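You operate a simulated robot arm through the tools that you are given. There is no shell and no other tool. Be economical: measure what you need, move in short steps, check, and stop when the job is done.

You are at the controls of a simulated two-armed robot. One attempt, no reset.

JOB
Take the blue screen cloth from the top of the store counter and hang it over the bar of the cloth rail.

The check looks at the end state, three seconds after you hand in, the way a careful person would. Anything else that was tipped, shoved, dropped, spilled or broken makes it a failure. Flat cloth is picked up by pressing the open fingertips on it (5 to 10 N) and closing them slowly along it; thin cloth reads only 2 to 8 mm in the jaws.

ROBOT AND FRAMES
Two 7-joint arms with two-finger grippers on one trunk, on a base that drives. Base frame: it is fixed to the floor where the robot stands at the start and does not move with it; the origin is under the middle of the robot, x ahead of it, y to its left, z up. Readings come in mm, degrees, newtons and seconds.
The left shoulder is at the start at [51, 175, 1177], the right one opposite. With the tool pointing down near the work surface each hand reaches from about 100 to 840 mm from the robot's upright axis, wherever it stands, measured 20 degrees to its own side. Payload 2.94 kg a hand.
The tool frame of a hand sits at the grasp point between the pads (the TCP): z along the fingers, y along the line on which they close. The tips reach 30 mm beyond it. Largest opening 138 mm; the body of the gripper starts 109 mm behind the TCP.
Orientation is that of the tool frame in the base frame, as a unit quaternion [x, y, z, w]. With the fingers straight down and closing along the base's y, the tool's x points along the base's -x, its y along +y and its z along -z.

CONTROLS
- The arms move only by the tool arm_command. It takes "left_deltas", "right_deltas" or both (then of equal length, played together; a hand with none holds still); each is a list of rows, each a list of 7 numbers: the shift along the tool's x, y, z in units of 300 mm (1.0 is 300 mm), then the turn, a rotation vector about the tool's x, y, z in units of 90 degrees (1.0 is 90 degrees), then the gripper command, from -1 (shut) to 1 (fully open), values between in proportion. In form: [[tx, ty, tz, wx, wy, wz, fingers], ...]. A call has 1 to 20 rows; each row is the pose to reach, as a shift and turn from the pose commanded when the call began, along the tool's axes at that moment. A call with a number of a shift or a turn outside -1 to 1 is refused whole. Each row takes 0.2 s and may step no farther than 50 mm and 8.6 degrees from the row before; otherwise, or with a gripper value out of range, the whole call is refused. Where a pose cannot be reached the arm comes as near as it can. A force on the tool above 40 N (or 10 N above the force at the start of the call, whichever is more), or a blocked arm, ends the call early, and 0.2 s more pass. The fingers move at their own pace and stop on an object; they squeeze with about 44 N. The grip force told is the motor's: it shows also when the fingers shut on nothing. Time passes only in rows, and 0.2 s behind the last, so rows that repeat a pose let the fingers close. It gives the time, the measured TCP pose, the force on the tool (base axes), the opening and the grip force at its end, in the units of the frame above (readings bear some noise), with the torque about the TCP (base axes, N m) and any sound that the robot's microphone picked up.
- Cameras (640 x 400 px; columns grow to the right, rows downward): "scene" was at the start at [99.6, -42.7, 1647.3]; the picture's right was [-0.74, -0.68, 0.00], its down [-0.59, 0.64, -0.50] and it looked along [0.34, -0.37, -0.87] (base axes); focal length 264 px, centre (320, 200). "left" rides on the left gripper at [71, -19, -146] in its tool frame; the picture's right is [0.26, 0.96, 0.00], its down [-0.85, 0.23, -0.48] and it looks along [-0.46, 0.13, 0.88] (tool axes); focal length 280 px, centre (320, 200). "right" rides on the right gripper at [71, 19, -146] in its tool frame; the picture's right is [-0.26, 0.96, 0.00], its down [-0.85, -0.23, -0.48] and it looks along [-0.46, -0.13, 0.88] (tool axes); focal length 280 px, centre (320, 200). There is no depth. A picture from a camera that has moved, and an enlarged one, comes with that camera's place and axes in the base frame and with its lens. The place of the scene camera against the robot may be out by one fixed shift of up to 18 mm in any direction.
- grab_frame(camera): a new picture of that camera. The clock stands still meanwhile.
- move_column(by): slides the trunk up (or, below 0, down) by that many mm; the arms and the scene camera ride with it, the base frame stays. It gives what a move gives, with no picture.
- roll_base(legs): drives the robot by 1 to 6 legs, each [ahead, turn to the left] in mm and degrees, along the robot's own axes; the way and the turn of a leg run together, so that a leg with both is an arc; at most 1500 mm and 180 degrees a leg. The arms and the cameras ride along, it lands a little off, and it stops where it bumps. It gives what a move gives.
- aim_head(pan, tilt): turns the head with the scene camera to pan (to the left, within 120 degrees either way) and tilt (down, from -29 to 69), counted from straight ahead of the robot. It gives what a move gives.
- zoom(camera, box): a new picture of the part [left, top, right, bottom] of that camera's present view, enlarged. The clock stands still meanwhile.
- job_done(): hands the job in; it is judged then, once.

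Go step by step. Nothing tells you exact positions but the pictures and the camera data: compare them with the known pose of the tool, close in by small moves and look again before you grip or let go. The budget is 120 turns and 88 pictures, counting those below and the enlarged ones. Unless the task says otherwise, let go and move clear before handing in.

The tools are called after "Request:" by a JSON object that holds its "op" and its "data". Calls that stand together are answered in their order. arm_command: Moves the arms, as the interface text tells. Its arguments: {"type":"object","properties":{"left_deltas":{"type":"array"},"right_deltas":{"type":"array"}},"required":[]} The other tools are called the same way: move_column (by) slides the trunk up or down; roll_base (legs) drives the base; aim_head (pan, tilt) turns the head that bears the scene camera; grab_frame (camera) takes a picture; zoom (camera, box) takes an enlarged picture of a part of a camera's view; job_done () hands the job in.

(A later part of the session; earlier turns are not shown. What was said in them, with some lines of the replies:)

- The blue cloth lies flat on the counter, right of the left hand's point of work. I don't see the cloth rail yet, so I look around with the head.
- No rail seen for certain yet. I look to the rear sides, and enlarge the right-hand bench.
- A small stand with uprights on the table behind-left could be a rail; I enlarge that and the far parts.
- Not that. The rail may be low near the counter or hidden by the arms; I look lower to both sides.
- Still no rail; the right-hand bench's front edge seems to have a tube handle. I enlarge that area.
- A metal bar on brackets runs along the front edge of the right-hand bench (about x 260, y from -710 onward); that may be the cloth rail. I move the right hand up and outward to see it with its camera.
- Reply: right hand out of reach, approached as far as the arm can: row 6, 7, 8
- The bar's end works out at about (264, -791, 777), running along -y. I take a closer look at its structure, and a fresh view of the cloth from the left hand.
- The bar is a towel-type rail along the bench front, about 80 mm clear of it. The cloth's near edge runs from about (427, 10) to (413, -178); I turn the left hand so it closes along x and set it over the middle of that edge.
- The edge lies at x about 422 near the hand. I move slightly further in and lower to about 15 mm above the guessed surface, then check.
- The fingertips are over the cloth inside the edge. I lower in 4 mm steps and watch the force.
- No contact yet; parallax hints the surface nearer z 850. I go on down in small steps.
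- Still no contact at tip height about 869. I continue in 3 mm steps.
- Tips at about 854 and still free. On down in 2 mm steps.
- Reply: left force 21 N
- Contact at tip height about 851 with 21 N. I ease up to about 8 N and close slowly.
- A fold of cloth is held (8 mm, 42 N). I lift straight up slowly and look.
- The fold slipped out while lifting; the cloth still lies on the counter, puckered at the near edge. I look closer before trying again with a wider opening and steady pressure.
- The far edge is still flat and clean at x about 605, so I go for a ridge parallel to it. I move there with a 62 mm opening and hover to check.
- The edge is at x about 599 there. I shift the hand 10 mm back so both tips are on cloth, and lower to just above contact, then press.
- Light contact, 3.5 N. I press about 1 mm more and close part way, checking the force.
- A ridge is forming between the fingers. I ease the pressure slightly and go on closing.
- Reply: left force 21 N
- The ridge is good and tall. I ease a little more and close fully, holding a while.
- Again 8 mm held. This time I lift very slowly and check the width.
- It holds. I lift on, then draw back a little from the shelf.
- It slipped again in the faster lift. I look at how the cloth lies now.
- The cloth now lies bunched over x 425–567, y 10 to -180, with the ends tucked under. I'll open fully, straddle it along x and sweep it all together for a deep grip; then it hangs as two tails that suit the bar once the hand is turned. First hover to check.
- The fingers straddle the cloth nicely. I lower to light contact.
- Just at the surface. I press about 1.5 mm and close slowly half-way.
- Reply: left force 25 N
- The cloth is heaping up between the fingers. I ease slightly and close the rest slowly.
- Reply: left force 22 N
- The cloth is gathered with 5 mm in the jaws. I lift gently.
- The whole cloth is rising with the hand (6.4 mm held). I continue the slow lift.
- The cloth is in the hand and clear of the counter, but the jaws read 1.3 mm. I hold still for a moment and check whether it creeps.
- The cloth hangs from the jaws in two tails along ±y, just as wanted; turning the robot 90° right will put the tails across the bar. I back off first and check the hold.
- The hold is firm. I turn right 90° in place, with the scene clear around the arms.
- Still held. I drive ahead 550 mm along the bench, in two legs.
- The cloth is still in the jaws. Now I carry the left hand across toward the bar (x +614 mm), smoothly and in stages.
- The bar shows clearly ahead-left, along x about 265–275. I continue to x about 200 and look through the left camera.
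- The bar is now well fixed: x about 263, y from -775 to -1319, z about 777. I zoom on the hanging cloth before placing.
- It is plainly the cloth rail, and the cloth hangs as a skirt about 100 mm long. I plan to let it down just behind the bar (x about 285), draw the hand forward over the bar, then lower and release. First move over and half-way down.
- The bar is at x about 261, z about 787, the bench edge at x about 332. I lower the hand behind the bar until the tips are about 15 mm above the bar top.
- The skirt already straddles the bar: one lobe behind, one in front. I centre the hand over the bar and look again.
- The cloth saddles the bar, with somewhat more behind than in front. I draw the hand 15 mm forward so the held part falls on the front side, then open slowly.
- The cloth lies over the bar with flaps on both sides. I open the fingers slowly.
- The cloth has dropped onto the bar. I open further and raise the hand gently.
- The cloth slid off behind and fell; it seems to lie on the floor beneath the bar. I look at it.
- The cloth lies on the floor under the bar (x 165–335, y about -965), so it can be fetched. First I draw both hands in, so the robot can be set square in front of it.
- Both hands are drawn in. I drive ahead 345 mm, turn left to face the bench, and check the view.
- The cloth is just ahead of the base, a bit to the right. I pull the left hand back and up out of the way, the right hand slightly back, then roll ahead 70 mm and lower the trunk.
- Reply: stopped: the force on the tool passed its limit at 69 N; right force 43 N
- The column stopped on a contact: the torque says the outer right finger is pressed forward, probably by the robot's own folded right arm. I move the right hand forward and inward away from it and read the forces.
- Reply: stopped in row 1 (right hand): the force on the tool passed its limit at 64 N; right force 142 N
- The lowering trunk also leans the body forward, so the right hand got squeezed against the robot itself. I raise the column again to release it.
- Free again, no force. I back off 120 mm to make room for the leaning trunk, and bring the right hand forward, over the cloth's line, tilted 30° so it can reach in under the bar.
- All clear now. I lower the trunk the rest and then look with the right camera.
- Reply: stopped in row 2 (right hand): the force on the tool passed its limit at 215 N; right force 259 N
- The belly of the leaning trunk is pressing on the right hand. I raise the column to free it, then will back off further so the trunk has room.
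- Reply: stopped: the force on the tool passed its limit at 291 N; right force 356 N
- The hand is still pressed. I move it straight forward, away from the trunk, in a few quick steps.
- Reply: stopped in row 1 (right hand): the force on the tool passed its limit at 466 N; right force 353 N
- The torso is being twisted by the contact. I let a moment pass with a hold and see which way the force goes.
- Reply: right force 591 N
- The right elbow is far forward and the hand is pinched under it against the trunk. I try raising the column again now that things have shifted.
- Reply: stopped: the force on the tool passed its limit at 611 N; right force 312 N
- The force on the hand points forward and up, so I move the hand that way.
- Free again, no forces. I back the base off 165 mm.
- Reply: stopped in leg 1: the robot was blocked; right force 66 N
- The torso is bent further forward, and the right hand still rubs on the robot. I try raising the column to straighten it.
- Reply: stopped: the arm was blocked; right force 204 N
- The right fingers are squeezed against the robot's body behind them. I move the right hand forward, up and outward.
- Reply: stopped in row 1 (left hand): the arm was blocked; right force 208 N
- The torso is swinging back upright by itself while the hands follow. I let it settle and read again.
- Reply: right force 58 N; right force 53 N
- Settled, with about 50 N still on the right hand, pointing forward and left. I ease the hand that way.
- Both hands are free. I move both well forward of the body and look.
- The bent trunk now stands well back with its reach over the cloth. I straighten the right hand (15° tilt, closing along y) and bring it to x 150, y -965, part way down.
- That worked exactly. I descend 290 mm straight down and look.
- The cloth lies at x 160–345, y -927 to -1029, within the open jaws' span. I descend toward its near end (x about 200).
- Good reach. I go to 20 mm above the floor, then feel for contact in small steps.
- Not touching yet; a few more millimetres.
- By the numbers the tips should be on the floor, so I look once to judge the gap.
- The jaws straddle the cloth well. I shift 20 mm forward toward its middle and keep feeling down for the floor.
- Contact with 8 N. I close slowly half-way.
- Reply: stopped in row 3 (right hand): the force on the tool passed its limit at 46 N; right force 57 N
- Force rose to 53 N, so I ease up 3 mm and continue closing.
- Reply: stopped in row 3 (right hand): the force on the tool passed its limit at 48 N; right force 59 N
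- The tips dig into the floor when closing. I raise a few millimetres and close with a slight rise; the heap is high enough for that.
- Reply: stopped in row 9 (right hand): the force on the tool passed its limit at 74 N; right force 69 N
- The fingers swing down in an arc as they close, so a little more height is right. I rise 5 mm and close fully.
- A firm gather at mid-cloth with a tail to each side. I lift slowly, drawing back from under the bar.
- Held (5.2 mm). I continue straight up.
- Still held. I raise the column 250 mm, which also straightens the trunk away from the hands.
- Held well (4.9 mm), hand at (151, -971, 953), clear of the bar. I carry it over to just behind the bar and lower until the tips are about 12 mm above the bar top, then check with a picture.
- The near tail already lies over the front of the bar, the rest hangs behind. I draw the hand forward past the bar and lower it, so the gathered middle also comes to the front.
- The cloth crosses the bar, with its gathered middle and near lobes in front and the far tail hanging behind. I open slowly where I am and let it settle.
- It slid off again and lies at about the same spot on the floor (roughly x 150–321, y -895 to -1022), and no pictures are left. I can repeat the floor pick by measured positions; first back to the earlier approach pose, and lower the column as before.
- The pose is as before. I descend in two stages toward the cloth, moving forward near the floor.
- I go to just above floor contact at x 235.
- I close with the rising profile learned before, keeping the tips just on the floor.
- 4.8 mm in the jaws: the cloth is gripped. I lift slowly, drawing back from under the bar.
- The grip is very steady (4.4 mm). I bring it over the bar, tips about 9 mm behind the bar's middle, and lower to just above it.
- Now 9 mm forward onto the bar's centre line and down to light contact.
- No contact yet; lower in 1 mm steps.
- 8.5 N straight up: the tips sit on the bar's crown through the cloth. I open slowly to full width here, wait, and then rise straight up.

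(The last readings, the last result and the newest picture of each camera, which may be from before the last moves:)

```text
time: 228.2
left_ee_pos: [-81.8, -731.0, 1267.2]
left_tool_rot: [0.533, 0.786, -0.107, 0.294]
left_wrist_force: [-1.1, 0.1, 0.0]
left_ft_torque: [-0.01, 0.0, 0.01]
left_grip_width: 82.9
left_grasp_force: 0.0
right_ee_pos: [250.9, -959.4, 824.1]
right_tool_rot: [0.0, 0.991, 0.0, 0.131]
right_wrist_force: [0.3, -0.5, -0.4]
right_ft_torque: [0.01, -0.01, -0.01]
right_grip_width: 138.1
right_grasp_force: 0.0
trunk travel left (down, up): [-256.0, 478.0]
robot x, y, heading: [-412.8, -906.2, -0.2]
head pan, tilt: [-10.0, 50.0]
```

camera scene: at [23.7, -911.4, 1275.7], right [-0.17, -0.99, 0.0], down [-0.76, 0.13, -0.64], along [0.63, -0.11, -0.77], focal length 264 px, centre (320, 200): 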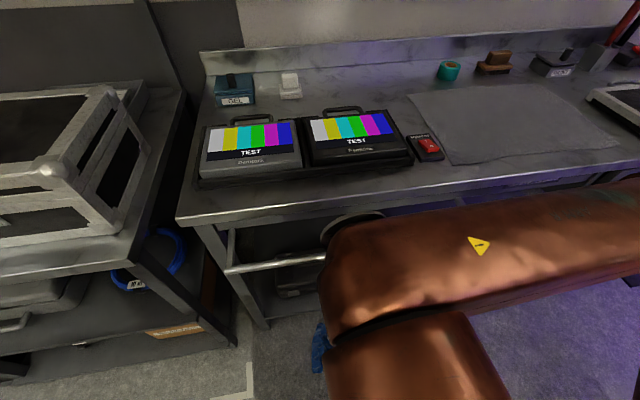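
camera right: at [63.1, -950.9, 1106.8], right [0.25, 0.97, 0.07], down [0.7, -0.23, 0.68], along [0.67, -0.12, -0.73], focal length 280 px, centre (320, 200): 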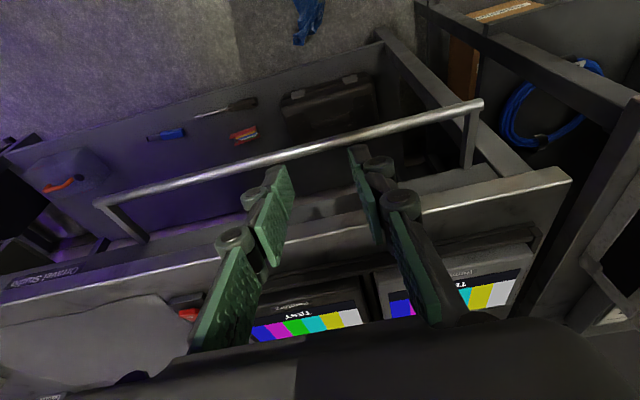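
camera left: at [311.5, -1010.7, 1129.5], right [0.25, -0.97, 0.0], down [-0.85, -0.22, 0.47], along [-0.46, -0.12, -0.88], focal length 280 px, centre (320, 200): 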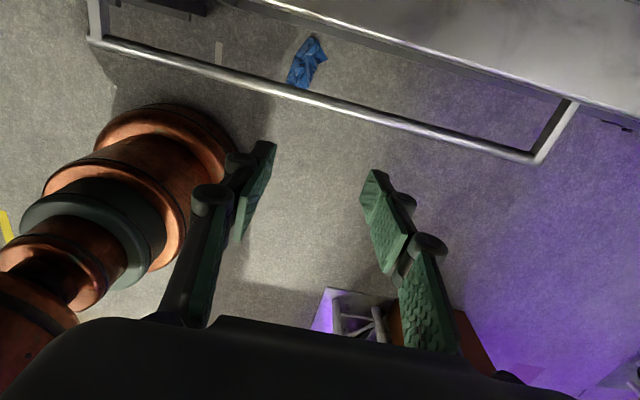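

No force remains. With no pictures left, I check by feel: raise 3 mm and close gently to see whether cloth is still lying on the bar.

Request:
{"op": "arm_command", "data": {"right_deltas": [[-0.0026, 0, -0.0097, 0, 0, 0, 0.8], [-0.0026, 0, -0.0097, 0, 0, 0, 0.6], [-0.0026, 0, -0.0097, 0, 0, 0, 0.4], [-0.0026, 0, -0.0097, 0, 0, 0, 0.2], [-0.0026, 0, -0.0097, 0, 0, 0, 0], [-0.0026, 0, -0.0097, 0, 0, 0, -0.2], [-0.0026, 0, -0.0097, 0, 0, 0, -0.4], [-0.0026, 0, -0.0097, 0, 0, 0, -0.55], [-0.0026, 0, -0.0097, 0, 0, 0, -0.7], [-0.0026, 0, -0.0097, 0, 0, 0, -0.82], [-0.0026, 0, -0.0097, 0, 0, 0, -0.92], [-0.0026, 0, -0.0097, 0, 0, 0, -1], [-0.0026, 0, -0.0097, 0, 0, 0, -1], [-0.0026, 0, -0.0097, 0, 0, 0, -1]]}}

```text
time: 231.2
left_ee_pos: [-80.8, -731.5, 1266.1]
left_tool_rot: [0.533, 0.786, -0.107, 0.294]
left_wrist_force: [-0.4, 0.4, -0.5]
left_ft_torque: [0.02, -0.01, -0.01]
left_grip_width: 82.9
left_grasp_force: 0.0
right_ee_pos: [252.8, -958.9, 828.2]
right_tool_rot: [0.0, 0.991, 0.0, 0.132]
right_wrist_force: [-1.1, -0.1, 1.8]
right_ft_torque: [-0.04, 0.0, -0.02]
right_grip_width: 4.5
right_grasp_force: 32.8
trunk travel left (down, up): [-256.0, 478.0]
robot x, y, heading: [-412.8, -908.0, 0.2]
head pan, tilt: [-10.0, 50.0]
```

The jaws read 4.5 mm again, but the reading has been suspiciously constant. I open, rise clear, and close on empty air to calibrate.

Request:
{"op": "arm_command", "data": {"right_deltas": [[0, 0, 0, 0, 0, 0, -0.9], [0, 0, 0, 0, 0, 0, -0.8], [0, 0, 0, 0, 0, 0, -0.65], [0, 0, 0, 0, 0, 0, -0.5], [0, 0, 0, 0, 0, 0, -0.3], [0, 0, 0, 0, 0, 0, 0], [0, 0, 0, 0, 0, 0, 0.3], [0, 0, 0, 0, 0, 0, 0.6], [0, 0, 0, 0, 0, 0, 0.9], [0, 0, 0, 0, 0, 0, 1], [0, 0, 0, 0, 0, 0, 1], [0, 0, 0, 0, 0, 0, 1], [-0.005, 0, -0.02, 0, 0, 0, 1], [-0.013, 0, -0.05, 0, 0, 0, 1], [-0.026, 0, -0.1, 0, 0, 0, 1], [-0.044, 0, -0.165, 0, 0, 0, 1], [-0.066, 0, -0.25, 0, 0, 0, 1], [-0.09, 0, -0.34, 0, 0, 0, 1], [-0.115, 0, -0.43, 0, 0, 0, 1], [-0.133, 0, -0.5, 0, 0, 0, 1]]}}

Request:
{"op": "arm_command", "data": {"right_deltas": [[0, 0, 0, 0, 0, 0, 0.7], [0, 0, 0, 0, 0, 0, 0.4], [0, 0, 0, 0, 0, 0, 0.1], [0, 0, 0, 0, 0, 0, -0.2], [0, 0, 0, 0, 0, 0, -0.5], [0, 0, 0, 0, 0, 0, -0.8], [0, 0, 0, 0, 0, 0, -1], [0, 0, 0, 0, 0, 0, -1], [0, 0, 0, 0, 0, 0, -1], [0, 0, 0, 0, 0, 0, -1]]}}

```text
time: 235.4
left_ee_pos: [-82.3, -731.1, 1267.1]
left_tool_rot: [0.533, 0.787, -0.107, 0.294]
left_wrist_force: [-0.7, -0.2, 0.4]
left_ft_torque: [0.01, 0.01, 0.02]
left_grip_width: 82.7
left_grasp_force: 0.0
right_ee_pos: [250.1, -958.5, 984.0]
right_tool_rot: [0.0, 0.991, 0.0, 0.131]
right_wrist_force: [-0.5, 0.8, -0.3]
right_ft_torque: [-0.02, -0.02, 0.0]
right_grip_width: 137.9
right_grasp_force: 0.0
trunk travel left (down, up): [-256.0, 478.0]
robot x, y, heading: [-413.2, -908.3, 0.0]
head pan, tilt: [-10.0, 50.0]
```

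```text
time: 237.6
left_ee_pos: [-81.3, -731.0, 1267.2]
left_tool_rot: [0.533, 0.787, -0.106, 0.293]
left_wrist_force: [0.9, -0.1, 0.5]
left_ft_torque: [0.04, -0.01, 0.0]
left_grip_width: 82.7
left_grasp_force: 0.2
right_ee_pos: [250.6, -958.1, 983.4]
right_tool_rot: [0.0, 0.991, 0.0, 0.131]
right_wrist_force: [-0.1, -0.6, -0.9]
right_ft_torque: [-0.01, -0.02, 0.0]
right_grip_width: 0.3
right_grasp_force: 28.5
trunk travel left (down, up): [-256.0, 478.0]
robot x, y, heading: [-411.5, -907.4, 0.1]
head pan, tilt: [-10.0, 50.0]
```

Empty jaws read 0.3 mm, so the 4.5 mm showed the cloth did stay on the bar after release. I check once more after the rise: lower open to the same spot and close gently.

Request:
{"op": "arm_command", "data": {"right_deltas": [[0, 0, 0, 0, 0, 0, 0], [0, 0, 0, 0, 0, 0, 0.6], [0, 0, 0, 0, 0, 0, 1], [0, 0, 0, 0, 0, 0, 1], [0, 0, 0, 0, 0, 0, 1], [0.02, 0, 0.08, 0, 0, 0, 1], [0.045, 0, 0.17, 0, 0, 0, 1], [0.07, 0, 0.26, 0, 0, 0, 1], [0.09, 0, 0.34, 0, 0, 0, 1], [0.108, 0, 0.41, 0, 0, 0, 1], [0.12, 0, 0.46, 0, 0, 0, 1], [0.13, 0, 0.485, 0, 0, 0, 1], [0.133, 0, 0.498, 0, 0, 0, 1]]}}

Request:
{"op": "arm_command", "data": {"right_deltas": [[0, 0, 0, 0, 0, 0, 0.8], [0, 0, 0, 0, 0, 0, 0.6], [0, 0, 0, 0, 0, 0, 0.4], [0, 0, 0, 0, 0, 0, 0.2], [0, 0, 0, 0, 0, 0, 0], [0, 0, 0, 0, 0, 0, -0.2], [0, 0, 0, 0, 0, 0, -0.4], [0, 0, 0, 0, 0, 0, -0.55], [0, 0, 0, 0, 0, 0, -0.7], [0, 0, 0, 0, 0, 0, -0.82], [0, 0, 0, 0, 0, 0, -0.92], [0, 0, 0, 0, 0, 0, -1], [0, 0, 0, 0, 0, 0, -1], [0, 0, 0, 0, 0, 0, -1]]}}

```text
time: 240.4
left_ee_pos: [-81.8, -731.1, 1267.7]
left_tool_rot: [0.534, 0.786, -0.107, 0.293]
left_wrist_force: [0.4, -0.1, -0.3]
left_ft_torque: [-0.01, 0.01, -0.03]
left_grip_width: 82.8
left_grasp_force: 0.1
right_ee_pos: [251.6, -958.6, 826.5]
right_tool_rot: [0.001, 0.991, 0.001, 0.131]
right_wrist_force: [-0.1, 0.1, -0.2]
right_ft_torque: [0.01, 0.0, 0.07]
right_grip_width: 137.6
right_grasp_force: 0.1
trunk travel left (down, up): [-256.0, 478.0]
robot x, y, heading: [-413.5, -910.2, -0.1]
head pan, tilt: [-10.0, 50.0]
```

```text
time: 243.4
left_ee_pos: [-81.5, -731.0, 1267.1]
left_tool_rot: [0.533, 0.786, -0.107, 0.293]
left_wrist_force: [-0.5, 0.1, 0.4]
left_ft_torque: [-0.02, -0.03, 0.01]
left_grip_width: 82.7
left_grasp_force: 0.1
right_ee_pos: [252.9, -958.6, 827.1]
right_tool_rot: [0.0, 0.991, 0.0, 0.132]
right_wrist_force: [-1.6, 0.2, 2.3]
right_ft_torque: [0.02, 0.05, -0.04]
right_grip_width: 4.5
right_grasp_force: 33.2
trunk travel left (down, up): [-256.0, 478.0]
robot x, y, heading: [-411.5, -904.6, 0.2]
head pan, tilt: [-10.0, 50.0]
```

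The cloth is still on the bar after the rise (4.5 mm again). I release the same way, rise straight up, and move the hand back clear.

Request:
{"op": "arm_command", "data": {"right_deltas": [[0, 0, 0, 0, 0, 0, -0.97], [0, 0, 0, 0, 0, 0, -0.9], [0, 0, 0, 0, 0, 0, -0.8], [0, 0, 0, 0, 0, 0, -0.65], [0, 0, 0, 0, 0, 0, -0.5], [0, 0, 0, 0, 0, 0, -0.3], [0, 0, 0, 0, 0, 0, 0], [0, 0, 0, 0, 0, 0, 0.3], [0, 0, 0, 0, 0, 0, 0.6], [0, 0, 0, 0, 0, 0, 0.9], [0, 0, 0, 0, 0, 0, 1], [0, 0, 0, 0, 0, 0, 1], [0, 0, 0, 0, 0, 0, 1], [-0.005, 0, -0.02, 0, 0, 0, 1], [-0.013, 0, -0.05, 0, 0, 0, 1], [-0.026, 0, -0.1, 0, 0, 0, 1], [-0.044, 0, -0.165, 0, 0, 0, 1], [-0.066, 0, -0.25, 0, 0, 0, 1], [-0.09, 0, -0.34, 0, 0, 0, 1], [-0.115, 0, -0.43, 0, 0, 0, 1]]}}

Request:
{"op": "arm_command", "data": {"right_deltas": [[-0.02, 0, -0.08, 0, 0, 0, 1], [-0.04, 0, -0.16, 0, 0, 0, 1], [0.02, 0, -0.18, 0, 0, 0, 1], [0.1, 0, -0.2, 0, 0, 0, 1], [0.18, 0, -0.22, 0, 0, 0, 1], [0.26, 0, -0.24, 0, 0, 0, 1], [0.32, 0, -0.26, 0, 0, 0, 1]]}}

```text
time: 247.6
left_ee_pos: [-80.9, -730.8, 1267.9]
left_tool_rot: [0.533, 0.786, -0.106, 0.294]
left_wrist_force: [-0.2, -0.1, 0.3]
left_ft_torque: [-0.01, -0.02, -0.01]
left_grip_width: 82.8
left_grasp_force: 0.1
right_ee_pos: [251.6, -959.1, 962.0]
right_tool_rot: [-0.001, 0.991, 0.0, 0.132]
right_wrist_force: [-0.5, -0.2, -0.2]
right_ft_torque: [-0.01, -0.01, 0.01]
right_grip_width: 138.2
right_grasp_force: 0.1
trunk travel left (down, up): [-256.0, 478.0]
robot x, y, heading: [-415.5, -904.4, 0.4]
head pan, tilt: [-10.0, 50.0]
```

```text
time: 249.2
left_ee_pos: [-81.6, -732.0, 1266.9]
left_tool_rot: [0.533, 0.786, -0.107, 0.293]
left_wrist_force: [0.1, 0.6, 0.1]
left_ft_torque: [0.02, 0.02, -0.01]
left_grip_width: 82.8
left_grasp_force: 0.0
right_ee_pos: [138.2, -961.2, 1008.6]
right_tool_rot: [-0.001, 0.991, 0.001, 0.132]
right_wrist_force: [0.0, 0.0, 0.2]
right_ft_torque: [0.03, -0.01, 0.0]
right_grip_width: 138.0
right_grasp_force: 0.0
trunk travel left (down, up): [-256.0, 478.0]
robot x, y, heading: [-411.6, -906.5, 0.1]
head pan, tilt: [-10.0, 50.0]
```

The hand is open and clear of the rail. By touch the cloth stayed on the bar through the last release, so I hand in.

Request:
{"op": "job_done", "data": {}}

```text
The job is handed in.
```

I handed in with the blue screen cloth over the bar of the cloth rail, but my picture budget ran out before the final placement, so that result is checked only by touch. Closing the jaws on the bar after letting go and rising read 4.5 mm, against 0.3 mm on empty air; I then let go once more and backed off without re-checking.

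- **Cloth:** it fell to the floor twice before the last placement. It hangs gathered rather than spread flat.
- **Robot:** while I lowered the trunk to reach the floor, the right hand was squeezed hard against the robot's own body, with readings of several hundred newtons. It worked normally afterwards.
- **Surroundings:** I saw nothing else knocked over or moved in the pictures I had. The last picture was taken before the final pick and placement.
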